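You operate a simulated robot arm through the tools that you are given. There is no shell and no other tool. Be economical: measure what you need, move in short steps, check, and stop when the job is done.

You run a simulated robot arm. Do the job below in one go: nothing can be reset, and whatever is moved stays where it is left.

Task
Take the grey scraper and leave it on top of the white short moulding on the top of the mould bench.
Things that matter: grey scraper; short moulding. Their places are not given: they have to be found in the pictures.

Only the result counts: the job must be done as asked and must still hold three seconds after the hand-in. Knocking over, shifting, dropping, spilling or breaking anything else fails it.

Robot
A 7-joint arm with a two-finger parallel gripper, fixed in place. Base frame: the origin is at the foot of the arm, x ahead of it, y to its left, z up; the work surface is at about z = 860. Readings come in mm, degrees, newtons and seconds.
With the tool pointing down near the work surface it reaches from about 300 to 700 mm from the base axis. Its first joint turns from -66.0 to 66.0 degrees. Payload 1.57 kg.
The TCP is the grasp point between the finger pads, 30 mm short of the fingertips. In the tool frame z runs along the fingers and y along their closing line. Largest opening 110 mm; finger width 24, thickness 12; the body of the gripper, 48 by 112 mm, starts 78 mm behind the TCP.
Orientation is that of the tool frame in the base frame, as a unit quaternion [x, y, z, w]. With the fingers straight down and closing along the base's y, the tool's x points along the base's -x, its y along +y and its z along -z.

Tools
- The arm moves only by the tool arm_command. Its argument "moves" is a list of rows, each a list of 3 entries, a list of its own where there are three numbers: the gripper command, from -1 (shut) to 1 (fully open), values between in proportion, then the shift along the base's x, y, z in units of 20 mm (1.0 is 20 mm), then the turn, a rotation vector about the base's x, y, z in units of 6 degrees (1.0 is 6 degrees). In form: [[hand, [x, y, z], [ax, ay, az]], ...]. A call has 1 to 12 rows; each row shifts and turns the commanded pose from where the row before left it. A call with a number of a shift or a turn outside -1 to 1 is refused whole. A row lasts 0.2 s, in which the tool goes at most 50 mm and 8.6 degrees; a call with a longer step from one row to the next is refused whole, and so is a gripper value outside its range. A pose out of reach is approached as far as the arm can. The call stops where the force on the tool passes 40 N (or 10 N more than at its start, if that is more) or the arm is blocked; 0.2 s more then pass. The fingers move at their own pace (about 108 mm/s each) and stop on an object; they squeeze with about 41 N. The grip force told is the motor's: it shows also when the fingers shut on nothing. Time passes only in rows, and 0.2 s behind the last, so rows that do not move let the fingers close. It gives the time, the measured TCP pose, the force on the tool (base axes), the opening and the grip force at its end, in the units of the frame above (readings bear some noise), and new pictures: "show" is both (left out), scene, wrist or none.
- Cameras (640 x 400 px; columns grow to the right, rows downward): "scene" is fixed at [180.6, -418.7, 1386.5]; the picture's right is [0.52, -0.86, 0.00], its down [-0.62, -0.37, -0.69] and it looks along [0.59, 0.35, -0.73] (base axes); focal length 368 px, centre (320, 200). "wrist" rides on the gripper at [70, 16, -141] in the tool frame; the picture's right is [-0.23, 0.97, 0.00], its down [-0.85, -0.20, -0.48] and it looks along [-0.47, -0.11, 0.88] (tool axes); focal length 222 px, centre (320, 200).
- point_at(camera, pixels): for up to 12 pixels [column, row] of the newest picture of that camera ("zoom" is the newest enlarged one), the place [x, y, z] in the base frame of the surface seen there, good to about 2 mm. No time passes.
- zoom(camera, box): a new picture of the part [left, top, right, bottom] of that camera's present view, enlarged. No time passes.
- hand_in(): hands the job in; it is judged then, once.

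Go step by step. Measure first, check grasps and placings, and put right what went wrong. The budget is 60 turns and 170 pictures, counting those below and the enlarged ones. Unless the task says otherwise, let go and move clear before handing in, and close with one line.

The tools are called as name(argument=value, ...) on one line, values as JSON. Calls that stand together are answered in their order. arm_command: Moves the arm, as the interface text tells. Its arguments: {"type":"object","properties":{"moves":{"type":"array","items":{"type":"array"}},"show":{"type":"string","enum":["both","scene","wrist","none"]}},"required":["moves"]} The other tools are called the same way: point_at (camera, pixels) gives the place of the surface under pixels of a picture; zoom (camera, box) takes an enlarged picture of a part of a camera's view; hand_in () hands the job in.

At the start:

```text
t: 0.0
eef_pos: [373.1, -187.8, 1127.5]
ee_rot: [0.0, 1.0, 0.0, 0.001]
wrist_force: [0.3, 0.2, -0.3]
width: 109.9
gripper_force: 0.0
```

scene: 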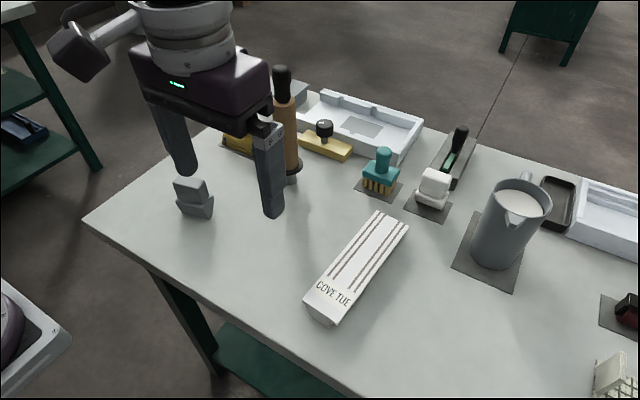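
wrist: 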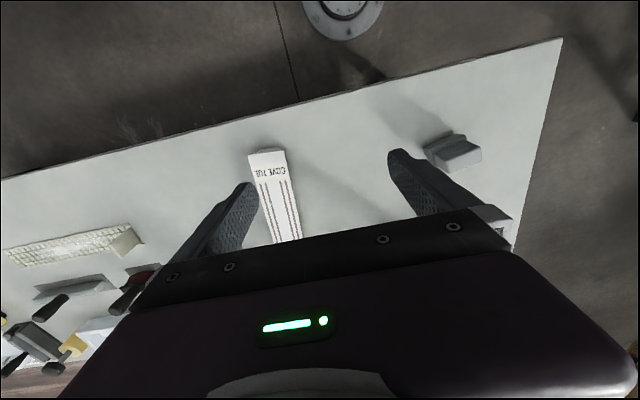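

The grey block near scene (194,198) looks like the scraper, and the white piece near (357,265) looks like the moulding. I'll zoom in on both to check.

zoom(camera="scene", box=[150, 160, 250, 230])

zoom(camera="scene", box=[280, 190, 440, 340])

point_at(camera="scene", pixels=[[190, 183], [188, 195], [195, 205], [212, 205], [195, 215], [180, 203], [379, 214], [405, 227], [308, 297], [335, 312], [357, 262], [250, 250]])

```text
5.71 times, centred on (200, 195) of scene
```

zoom: 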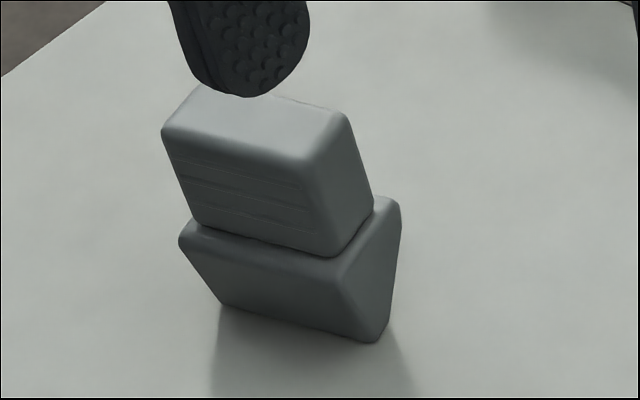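

```text
2.67 times, centred on (360, 265) of scene
```

zoom: 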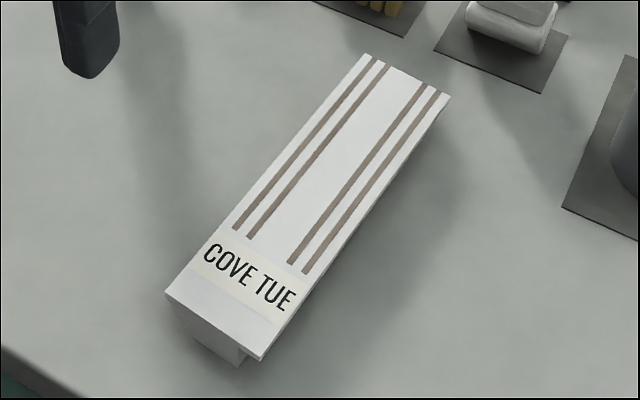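

```text
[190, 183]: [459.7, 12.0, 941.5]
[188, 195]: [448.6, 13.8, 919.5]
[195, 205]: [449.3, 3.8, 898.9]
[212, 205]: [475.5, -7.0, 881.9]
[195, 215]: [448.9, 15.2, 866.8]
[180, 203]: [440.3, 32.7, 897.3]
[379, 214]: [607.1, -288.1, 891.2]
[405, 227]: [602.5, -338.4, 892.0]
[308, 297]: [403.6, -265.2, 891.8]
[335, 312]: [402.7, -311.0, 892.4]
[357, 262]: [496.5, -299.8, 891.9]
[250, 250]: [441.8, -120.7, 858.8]
```

The grey block stands on its own at about (455,10) with its top near z 942. The moulding top is at z 892. Before picking, I'll look at the rest of the bench for lookalikes.

zoom(camera="scene", box=[200, 70, 420, 210])

zoom(camera="scene", box=[400, 110, 640, 260])

zoom(camera="wrist", box=[0, 200, 200, 390])

zoom(camera="wrist", box=[380, 100, 540, 200])

point_at(camera="wrist", pixels=[[425, 148], [462, 136], [481, 152], [440, 168], [450, 150]])

```text
2.86 times, centred on (310, 140) of scene
```

zoom: 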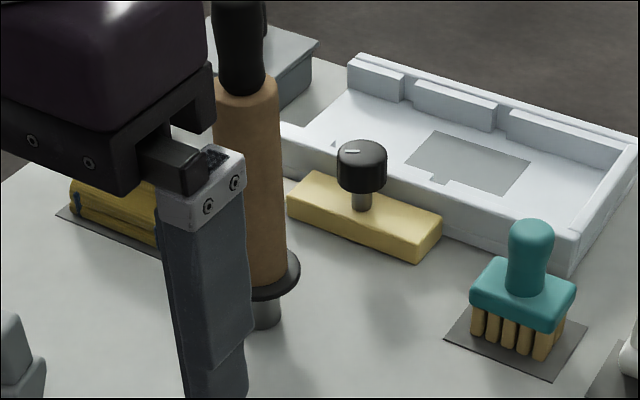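

```text
2.67 times, centred on (520, 185) of scene
```

zoom: 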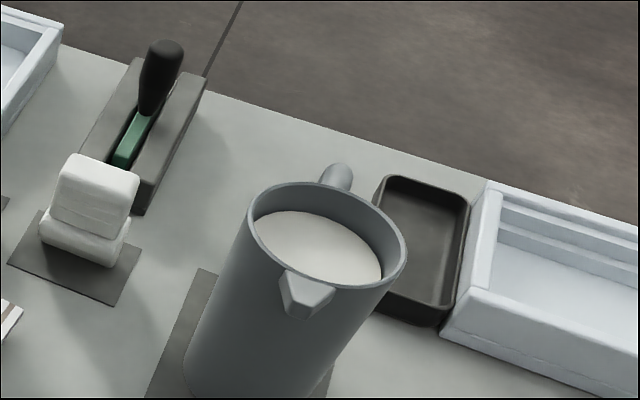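

```text
2.11 times, centred on (100, 295) of wrist
```

zoom: 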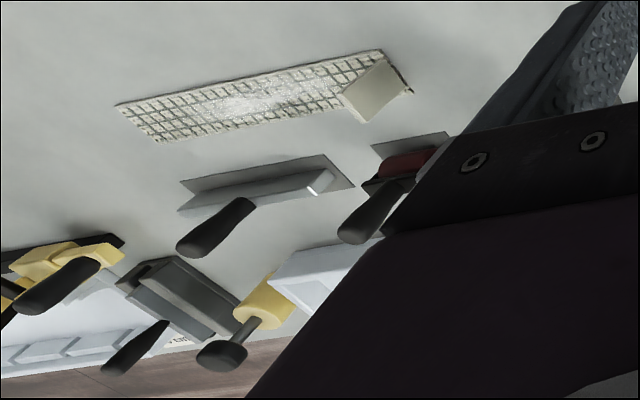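

```text
4.00 times, centred on (460, 150) of wrist
```

zoom: 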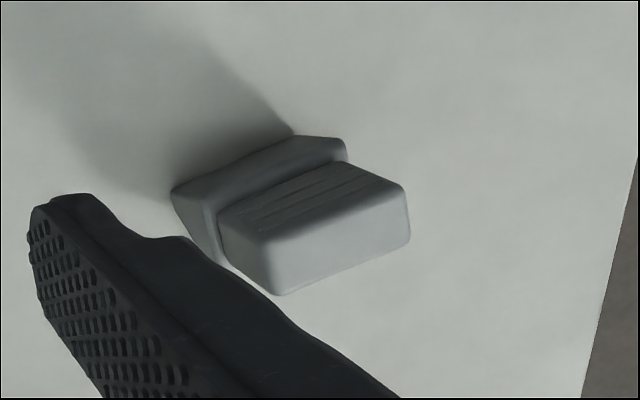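

```text
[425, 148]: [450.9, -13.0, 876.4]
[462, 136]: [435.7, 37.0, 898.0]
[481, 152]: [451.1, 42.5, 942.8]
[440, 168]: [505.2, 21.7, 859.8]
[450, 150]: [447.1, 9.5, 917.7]
```

No other object matches, so the grey block is the scraper and the COVE piece is the moulding. Next I'll measure the scraper's edges to set the grasp yaw and height.

point_at(camera="scene", pixels=[[174, 182.5], [197, 186.5], [203, 180.5], [181, 176], [189, 181], [178, 198], [201, 204], [178, 204], [206, 212], [211, 198], [208, 190], [202, 195]])

point_at(camera="wrist", pixels=[[436, 159], [448, 171], [480, 160], [478, 148], [464, 142], [462, 158], [426, 150], [462, 138]])

```text
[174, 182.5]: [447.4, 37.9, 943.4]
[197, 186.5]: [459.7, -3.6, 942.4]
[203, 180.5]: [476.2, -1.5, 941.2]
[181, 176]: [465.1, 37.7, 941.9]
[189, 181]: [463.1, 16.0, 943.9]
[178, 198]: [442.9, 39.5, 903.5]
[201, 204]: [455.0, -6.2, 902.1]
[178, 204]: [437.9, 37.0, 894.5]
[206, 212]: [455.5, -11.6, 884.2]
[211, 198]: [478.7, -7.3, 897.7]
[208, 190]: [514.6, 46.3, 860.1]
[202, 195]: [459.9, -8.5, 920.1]
```

```text
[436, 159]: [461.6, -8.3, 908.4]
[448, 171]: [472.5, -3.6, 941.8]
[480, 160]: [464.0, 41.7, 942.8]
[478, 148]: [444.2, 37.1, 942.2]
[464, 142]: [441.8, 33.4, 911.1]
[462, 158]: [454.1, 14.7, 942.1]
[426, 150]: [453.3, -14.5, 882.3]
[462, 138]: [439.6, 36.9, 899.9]
```

The scraper is a handle of about 27 x 48 mm (z 900–943, centre about (462,17)) on a tapering base. Its long axis is turned about 16.5° from y. I'll move above it, yaw to match, and close on its ends.

arm_command(moves=[[1, [0.37, 0.854, -0.25], [0, 0, 0.229]], [1, [0.37, 0.854, -0.25], [0, 0, 0.229]], [1, [0.37, 0.854, -0.25], [0, 0, 0.229]], [1, [0.37, 0.854, -0.25], [0, 0, 0.229]], [1, [0.37, 0.854, -0.25], [0, 0, 0.229]], [1, [0.37, 0.854, -0.25], [0, 0, 0.229]], [1, [0.37, 0.854, -0.25], [0, 0, 0.229]], [1, [0.37, 0.854, -0.25], [0, 0, 0.229]], [1, [0.37, 0.854, -0.25], [0, 0, 0.229]], [1, [0.37, 0.854, -0.25], [0, 0, 0.229]], [1, [0.37, 0.854, -0.25], [0, 0, 0.229]], [1, [0.37, 0.854, -0.25], [0, 0, 0.229]]])

```text
t: 2.6
eef_pos: [459.8, 18.6, 1068.6]
ee_rot: [-0.143, 0.99, 0.0, 0.0]
wrist_force: [0.8, 0.4, -0.1]
width: 110.1
gripper_force: 0.0
```

scene: 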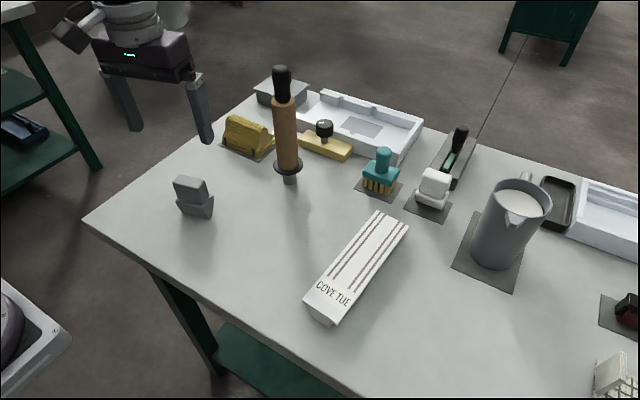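
wrist: 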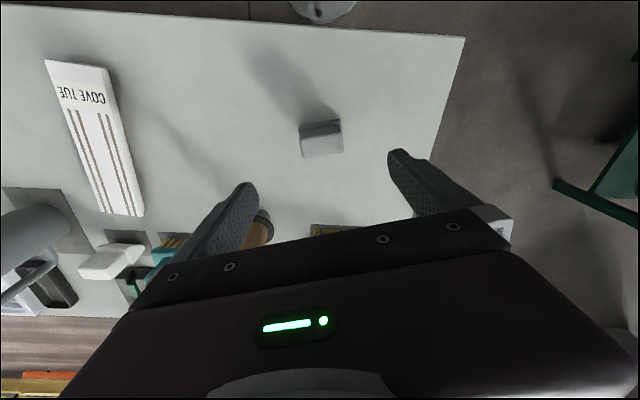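

The gripper is above the scraper, which shows at wrist (321,140). I'll check the top face's centre and yaw.

zoom(camera="wrist", box=[285, 105, 360, 170])

zoom(camera="scene", box=[150, 160, 250, 230])

point_at(camera="wrist", pixels=[[302, 138], [303, 155], [342, 151], [340, 133], [322, 144], [320, 124], [301, 127], [338, 122]])

```text
6.15 times, centred on (322, 138) of wrist
```

zoom: 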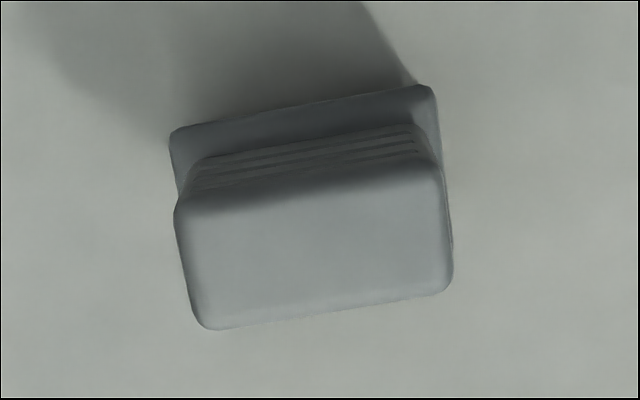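

```text
5.71 times, centred on (200, 195) of scene
```

zoom: 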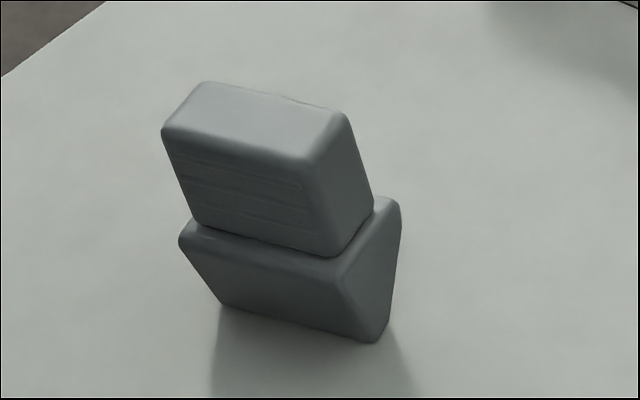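

```text
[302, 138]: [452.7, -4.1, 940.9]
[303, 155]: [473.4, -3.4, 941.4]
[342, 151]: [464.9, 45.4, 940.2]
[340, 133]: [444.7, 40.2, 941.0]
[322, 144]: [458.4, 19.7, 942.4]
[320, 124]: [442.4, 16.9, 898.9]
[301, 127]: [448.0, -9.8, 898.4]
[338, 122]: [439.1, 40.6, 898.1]
```

zoom(camera="wrist", box=[285, 105, 360, 170])

point_at(camera="zoom", pixels=[[225, 318], [430, 285], [195, 225], [430, 185], [190, 270], [445, 235], [185, 133], [420, 95], [200, 180], [410, 148]])

```text
6.15 times, centred on (322, 138) of wrist
```

zoom: 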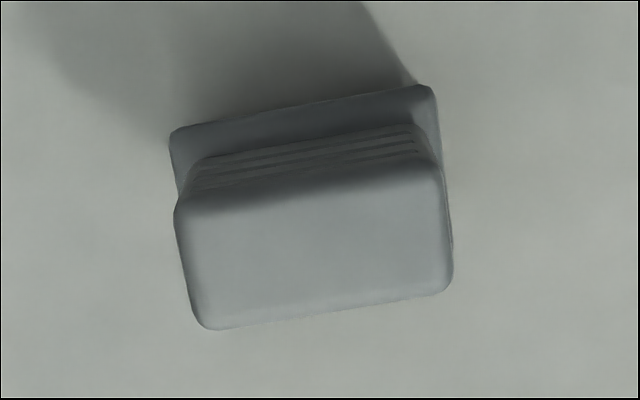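

```text
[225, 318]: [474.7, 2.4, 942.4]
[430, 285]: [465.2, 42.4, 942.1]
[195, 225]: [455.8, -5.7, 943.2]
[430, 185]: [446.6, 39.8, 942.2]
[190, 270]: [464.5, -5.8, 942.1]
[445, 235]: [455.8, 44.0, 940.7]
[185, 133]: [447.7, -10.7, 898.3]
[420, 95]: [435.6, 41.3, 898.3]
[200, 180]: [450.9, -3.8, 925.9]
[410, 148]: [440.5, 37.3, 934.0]
```

The actual yaw is about 12.5° and the centre about (461,19). I'll trim the yaw by -4° and descend to TCP z 934, which puts the tips just above the base shoulder at 898.

arm_command(moves=[[1, [0.05, 0, -0.84], [0, 0, -0.33]], [1, [0, 0, -0.84], [0, 0, -0.33]], [1, [0, 0, -0.84], [0, 0, 0]], [1, [0, 0, -0.84], [0, 0, 0]], [1, [0, 0, -0.84], [0, 0, 0]], [1, [0, 0, -0.84], [0, 0, 0]], [1, [0, 0, -0.84], [0, 0, 0]], [1, [0, 0, -0.84], [0, 0, 0]], [1, [0, 0, 0], [0, 0, 0]]])

```text
t: 4.6
eef_pos: [460.4, 19.1, 934.0]
ee_rot: [-0.109, 0.994, -0.001, -0.001]
wrist_force: [0.8, -0.2, 0.1]
width: 109.8
gripper_force: 0.1
```

scene: 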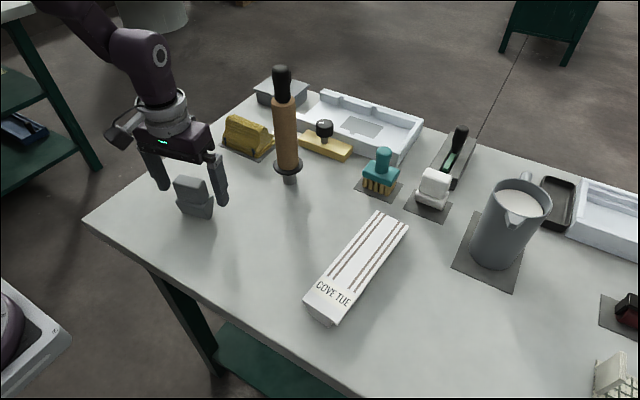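
wrist: 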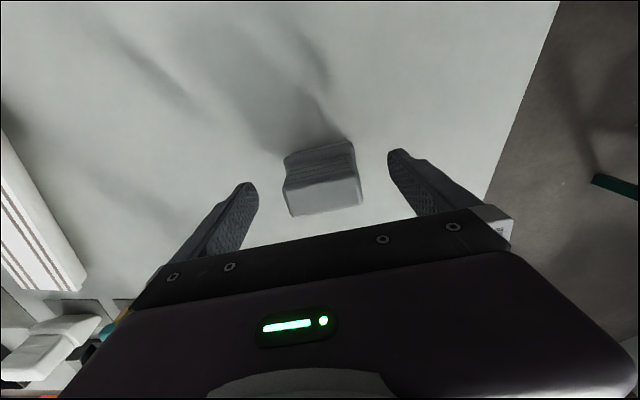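

The scraper sits centred between the fingers. I'll close the gripper.

arm_command(moves=[[0.3, [0, 0, 0], [0, 0, 0]], [0, [0, 0, 0], [0, 0, 0]], [-1, [0, 0, 0], [0, 0, 0]], [-1, [0, 0, 0], [0, 0, 0]], [-1, [0, 0, 0], [0, 0, 0]]])

```text
t: 5.8
eef_pos: [460.5, 18.2, 934.9]
ee_rot: [-0.109, 0.994, 0.0, 0.0]
wrist_force: [0.5, 0.4, -0.5]
width: 53.4
gripper_force: 40.2
```

scene: 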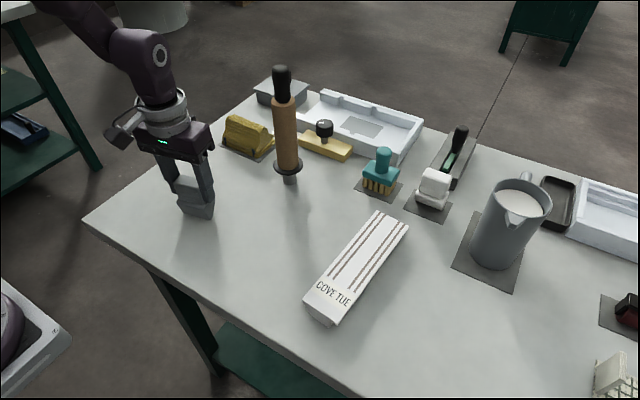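
wrist: 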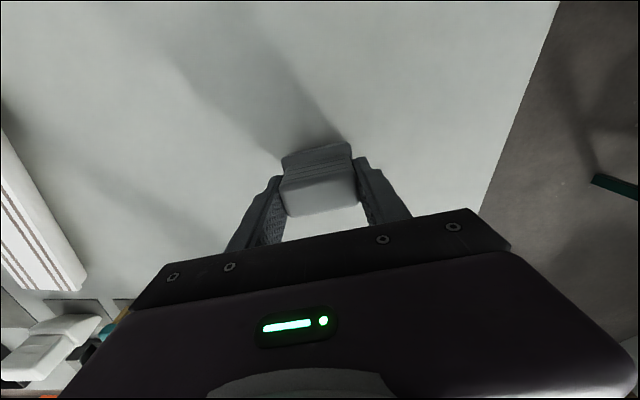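

It's gripped at 53 mm with 40 N. I'll lift straight up.

arm_command(moves=[[-1, [0, 0, 0.4], [0, 0, 0]], [-1, [0, 0, 0.6], [0, 0, 0]], [-1, [0, 0, 0.8], [0, 0, 0]], [-1, [0, 0, 0.8], [0, 0, 0]], [-1, [0, 0, 0.8], [0, 0, 0]], [-1, [0, 0, 0.8], [0, 0, 0]], [-1, [0, 0, 0.8], [0, 0, 0]]])

zoom(camera="scene", box=[120, 60, 240, 220])

```text
t: 7.4
eef_pos: [461.6, 17.6, 1034.6]
ee_rot: [-0.109, 0.994, 0.0, 0.0]
wrist_force: [-0.3, -0.5, -1.2]
width: 53.7
gripper_force: 41.1
```

scene: 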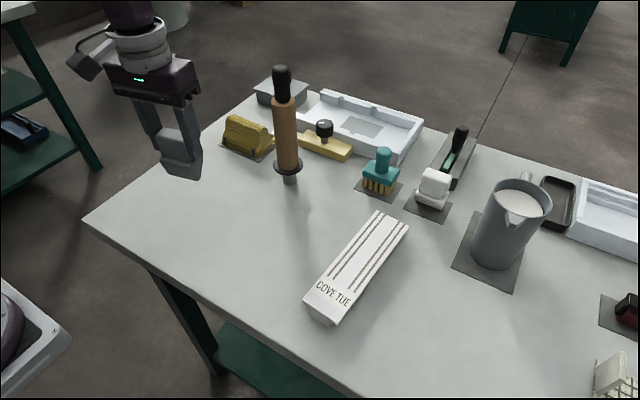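
wrist: 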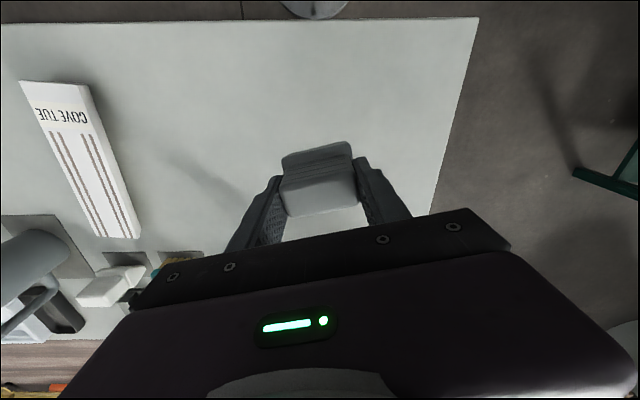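

```text
2.50 times, centred on (180, 140) of scene
```

zoom: 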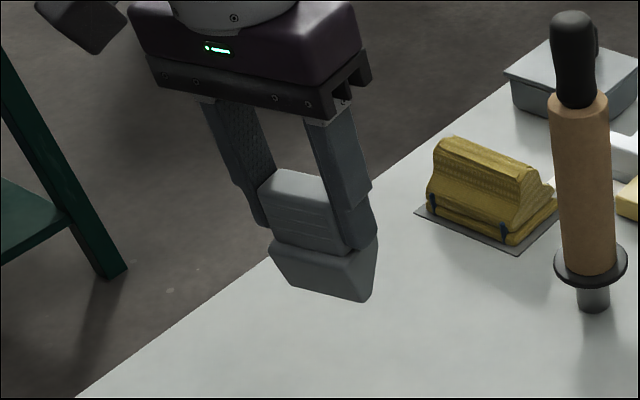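

The lift was clean and the scraper hangs straight. Before crossing, I'll measure the standing pole near scene (285,130), the white moulding's supports, and the jug.

point_at(camera="scene", pixels=[[282, 72], [287, 165], [275, 165], [290, 182], [520, 190], [475, 250], [385, 152], [330, 320], [320, 312], [380, 212], [404, 229], [310, 300]])

zoom(camera="wrist", box=[10, 70, 160, 250])

```text
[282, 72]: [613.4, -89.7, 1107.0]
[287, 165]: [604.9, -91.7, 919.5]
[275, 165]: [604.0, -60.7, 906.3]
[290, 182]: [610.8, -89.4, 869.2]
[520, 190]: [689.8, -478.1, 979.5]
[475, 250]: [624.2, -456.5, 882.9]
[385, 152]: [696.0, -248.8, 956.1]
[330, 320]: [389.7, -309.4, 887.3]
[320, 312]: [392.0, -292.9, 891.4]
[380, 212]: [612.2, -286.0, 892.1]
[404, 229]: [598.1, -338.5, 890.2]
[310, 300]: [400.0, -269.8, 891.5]
```

```text
2.22 times, centred on (85, 160) of wrist
```

zoom: 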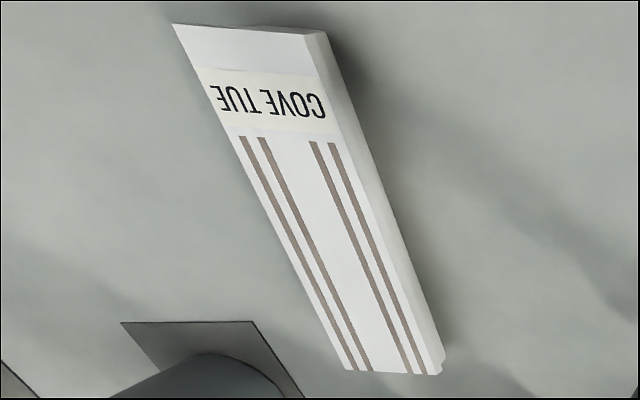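

The path is clear: the pole is at x≈605 and I pass at x≤505. I'll carry the scraper to above the moulding centre at about (499,-300), turning -19.6° so the blade lies across it.

arm_command(moves=[[-1, [0.104, -0.884, 0], [0, 0, -0.182]], [-1, [0.104, -0.884, 0], [0, 0, -0.182]], [-1, [0.104, -0.884, 0], [0, 0, -0.182]], [-1, [0.104, -0.884, 0], [0, 0, -0.182]], [-1, [0.104, -0.884, 0], [0, 0, -0.182]], [-1, [0.104, -0.884, 0], [0, 0, -0.182]], [-1, [0.104, -0.884, 0], [0, 0, -0.182]], [-1, [0.104, -0.884, 0], [0, 0, -0.182]], [-1, [0.104, -0.884, 0], [0, 0, -0.182]]], show="none")

arm_command(moves=[[-1, [0.104, -0.884, 0], [0, 0, -0.182]], [-1, [0.104, -0.884, 0], [0, 0, -0.182]], [-1, [0.104, -0.884, 0], [0, 0, -0.182]], [-1, [0.104, -0.884, 0], [0, 0, -0.182]], [-1, [0.104, -0.884, 0], [0, 0, -0.182]], [-1, [0.104, -0.884, 0], [0, 0, -0.182]], [-1, [0.104, -0.884, 0], [0, 0, -0.182]], [-1, [0.104, -0.884, 0], [0, 0, -0.182]], [-1, [0.104, -0.884, 0], [0, 0, -0.182]], [-1, [0, 0, 0], [0, 0, 0]]])

zoom(camera="scene", box=[280, 120, 440, 340])

```text
t: 9.4
eef_pos: [479.6, -142.4, 1033.1]
ee_rot: [-0.024, 1.0, 0.0, 0.0]
wrist_force: [0.3, 0.4, -1.3]
width: 53.7
gripper_force: 41.3
```

```text
t: 11.6
eef_pos: [499.4, -302.1, 1033.7]
ee_rot: [0.063, 0.998, 0.001, 0.001]
wrist_force: [-0.1, -0.3, -1.8]
width: 53.7
gripper_force: 40.7
```

scene: 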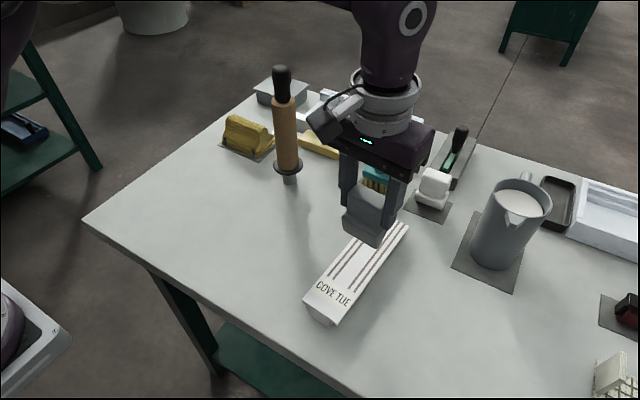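
wrist: 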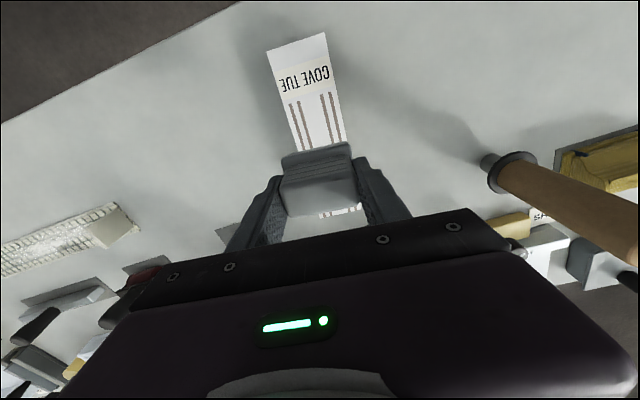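

```text
1.82 times, centred on (360, 230) of scene
```

zoom: 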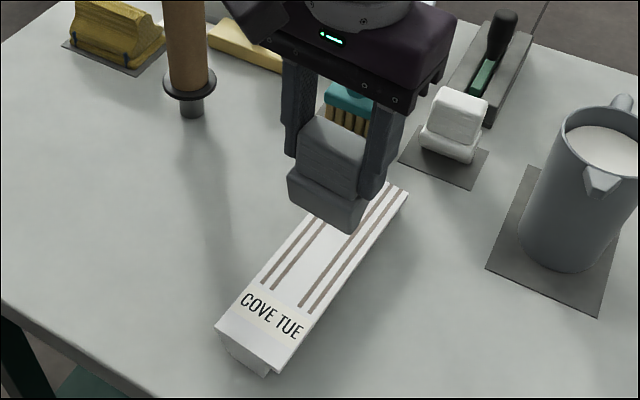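

It's aligned over the moulding. I'll lower to about 4 mm above the expected contact at TCP z≈967.

arm_command(moves=[[-1, [0, 0.05, -0.6], [0, 0, 0]], [-1, [0, 0, -0.6], [0, 0, 0]], [-1, [0, 0, -0.6], [0, 0, 0]], [-1, [0, 0, -0.6], [0, 0, 0]], [-1, [0, 0, -0.4], [0, 0, 0]], [-1, [0, 0, -0.3], [0, 0, 0]], [-1, [0, 0, 0], [0, 0, 0]]])

zoom(camera="scene", box=[310, 180, 420, 280])

```text
t: 13.2
eef_pos: [498.8, -299.6, 972.1]
ee_rot: [0.062, 0.998, 0.0, 0.0]
wrist_force: [0.3, 0.4, -2.4]
width: 53.7
gripper_force: 40.5
```

scene: 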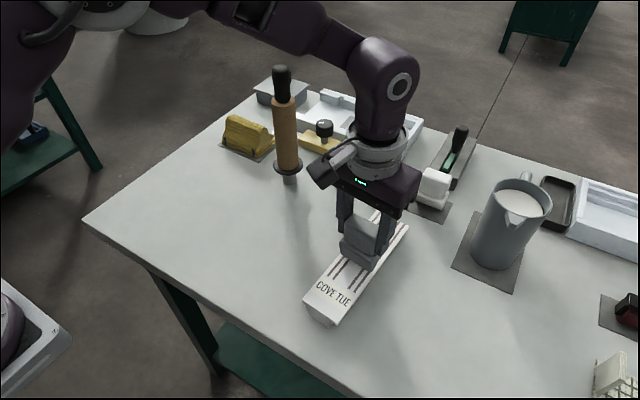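
wrist: 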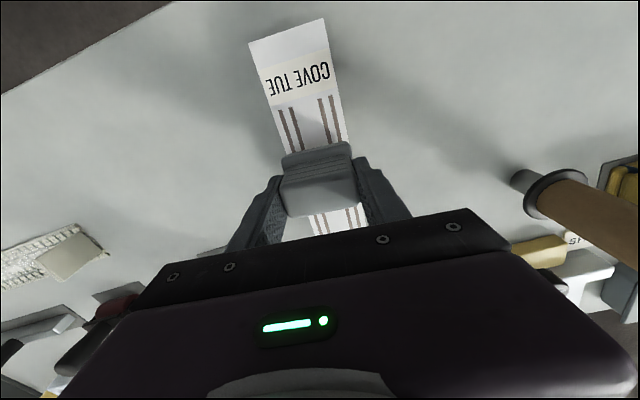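

```text
4.00 times, centred on (365, 230) of scene
```

zoom: 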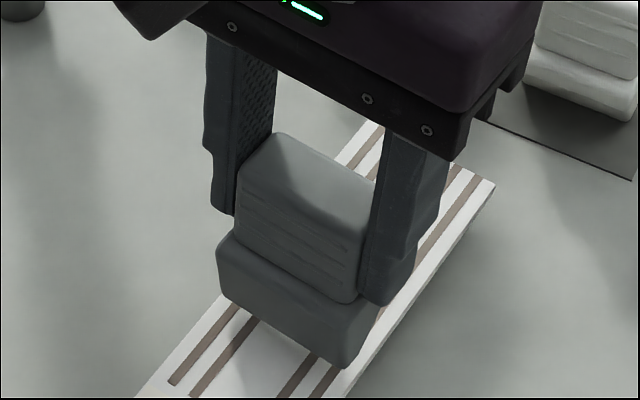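

It's hovering a few mm above the moulding. I'll lower in 1 mm steps and watch the force.

arm_command(moves=[[-1, [0, 0, -0.06], [0, 0, 0]], [-1, [0, 0, -0.06], [0, 0, 0]], [-1, [0, 0, -0.05], [0, 0, 0]], [-1, [0, 0, 0], [0, 0, 0]]], show="none")

```text
t: 14.2
eef_pos: [498.5, -299.8, 969.7]
ee_rot: [0.062, 0.998, 0.0, 0.0]
wrist_force: [-0.6, -0.7, -1.6]
width: 53.5
gripper_force: 41.2
```

arm_command(moves=[[-1, [0, 0, -0.05], [0, 0, 0]], [-1, [0, 0, -0.05], [0, 0, 0]], [-1, [0, 0, 0], [0, 0, 0]]], show="none")

zoom(camera="scene", box=[310, 180, 420, 280])

```text
t: 15.0
eef_pos: [498.8, -300.0, 967.3]
ee_rot: [0.063, 0.998, 0.001, 0.0]
wrist_force: [0.9, 0.2, -1.1]
width: 53.3
gripper_force: 40.5
```

```text
4.00 times, centred on (365, 230) of scene
```

zoom: 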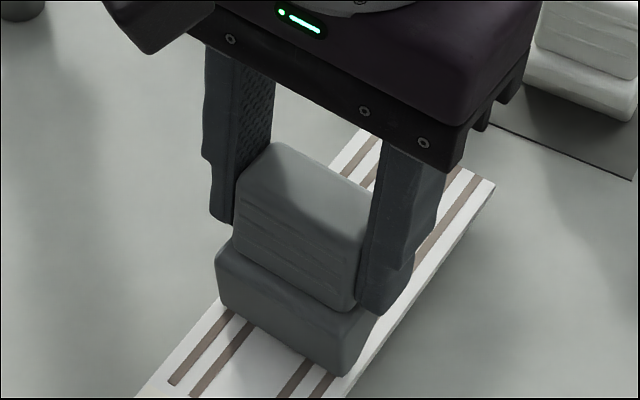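

arm_command(moves=[[-1, [0, 0, -0.04], [0, 0, 0]], [-1, [0, 0, -0.03], [0, 0, 0]], [-1, [0, 0, 0], [0, 0, 0]]], show="none")

```text
t: 15.8
eef_pos: [498.8, -300.2, 966.2]
ee_rot: [0.063, 0.998, 0.0, 0.0]
wrist_force: [-2.5, 2.1, 15.1]
width: 53.6
gripper_force: 40.5
```

The force rose to 15 N, so the scraper has touched down. I'll ease off slightly and open slowly.

arm_command(moves=[[-1, [0, 0, 0.02], [0, 0, 0]], [0.0, [0, 0, 0], [0, 0, 0]], [0.03, [0, 0, 0], [0, 0, 0]], [0.08, [0, 0, 0], [0, 0, 0]], [0.15, [0, 0, 0], [0, 0, 0]], [0.25, [0, 0, 0], [0, 0, 0]], [0.25, [0, 0, 0], [0, 0, 0]]])

zoom(camera="scene", box=[310, 180, 420, 280])

```text
t: 17.4
eef_pos: [498.0, -298.8, 966.2]
ee_rot: [0.063, 0.998, -0.001, 0.0]
wrist_force: [0.3, -0.1, -0.4]
width: 68.9
gripper_force: 0.1
```

scene: 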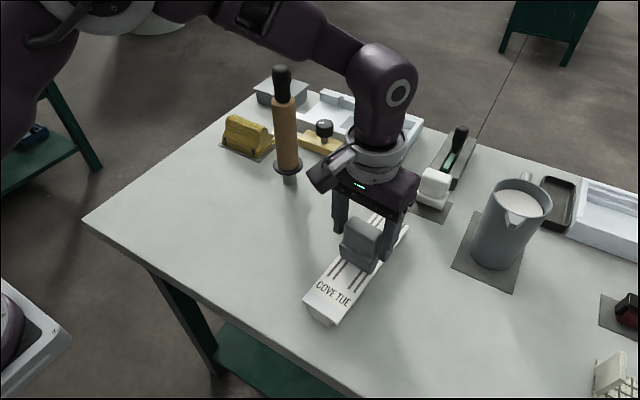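
wrist: 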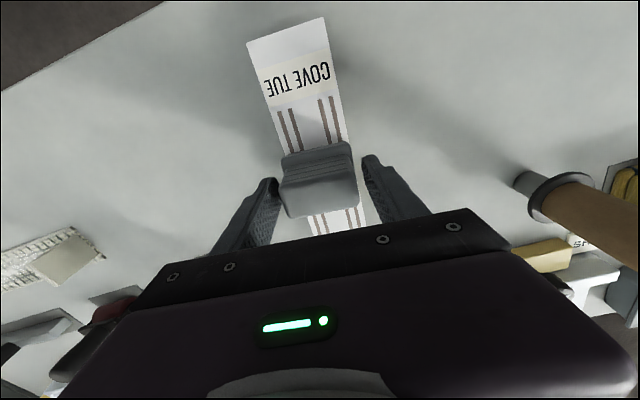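

```text
4.00 times, centred on (365, 230) of scene
```

zoom: 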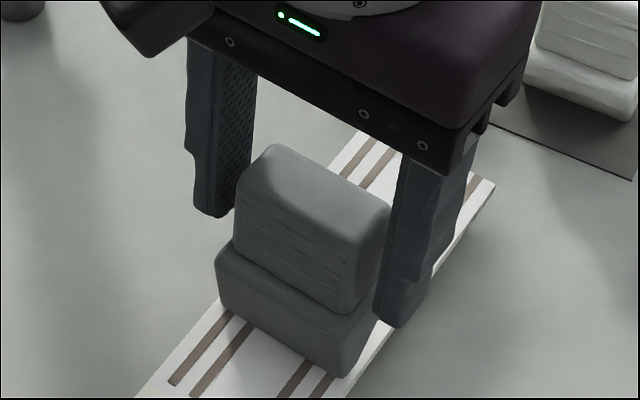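

The scraper stands on its own on the moulding. I'll open a little more and retreat straight up.

arm_command(moves=[[0.5, [0, 0, 0], [0, 0, 0]], [0.6, [0, 0, 0.3], [0, 0, 0]], [0.6, [0, 0, 0.8], [0, 0, 0]], [0.6, [0, 0, 1], [0, 0, 0]], [0.6, [0, 0, 1], [0, 0, 0]], [0.6, [0, 0, 1], [0, 0, 0]], [0.6, [0, 0, 1], [0, 0, 0]], [0.6, [0, 0, 1], [0, 0, 0]], [0.6, [0, 0, 1], [0, 0, 0]], [0.6, [0, 0, 0], [0, 0, 0]], [0.6, [0, 0, 0], [0, 0, 0]], [0.6, [0, 0, 0], [0, 0, 0]]])

zoom(camera="scene", box=[290, 180, 420, 340])

```text
t: 20.0
eef_pos: [498.9, -300.2, 1108.9]
ee_rot: [0.063, 0.998, 0.0, -0.001]
wrist_force: [0.0, 0.1, 0.3]
width: 88.1
gripper_force: 0.0
```

scene: 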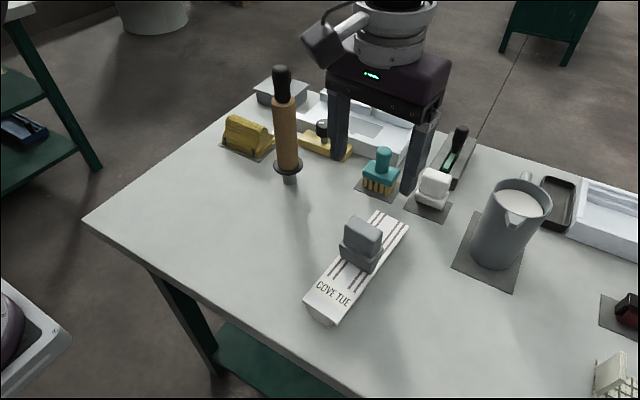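
wrist: 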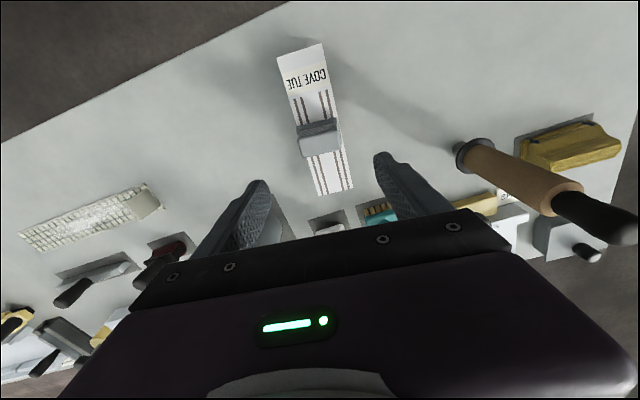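

```text
2.50 times, centred on (355, 260) of scene
```

zoom: 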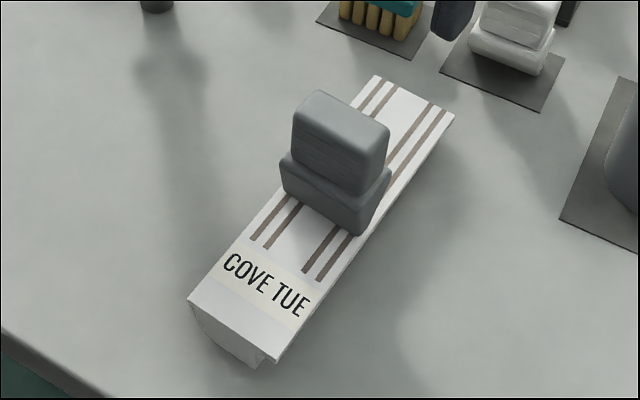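

The scraper stands steady across the moulding near scene (360,245), the gripper is clear, and nothing else has moved. I'll hand it in.

hand_in()

```text
The job is handed in.
```

The grey scraper is standing upright on top of the white short moulding (the one labelled "COVE TUE"), the gripper is clear of it, and the job is handed in.
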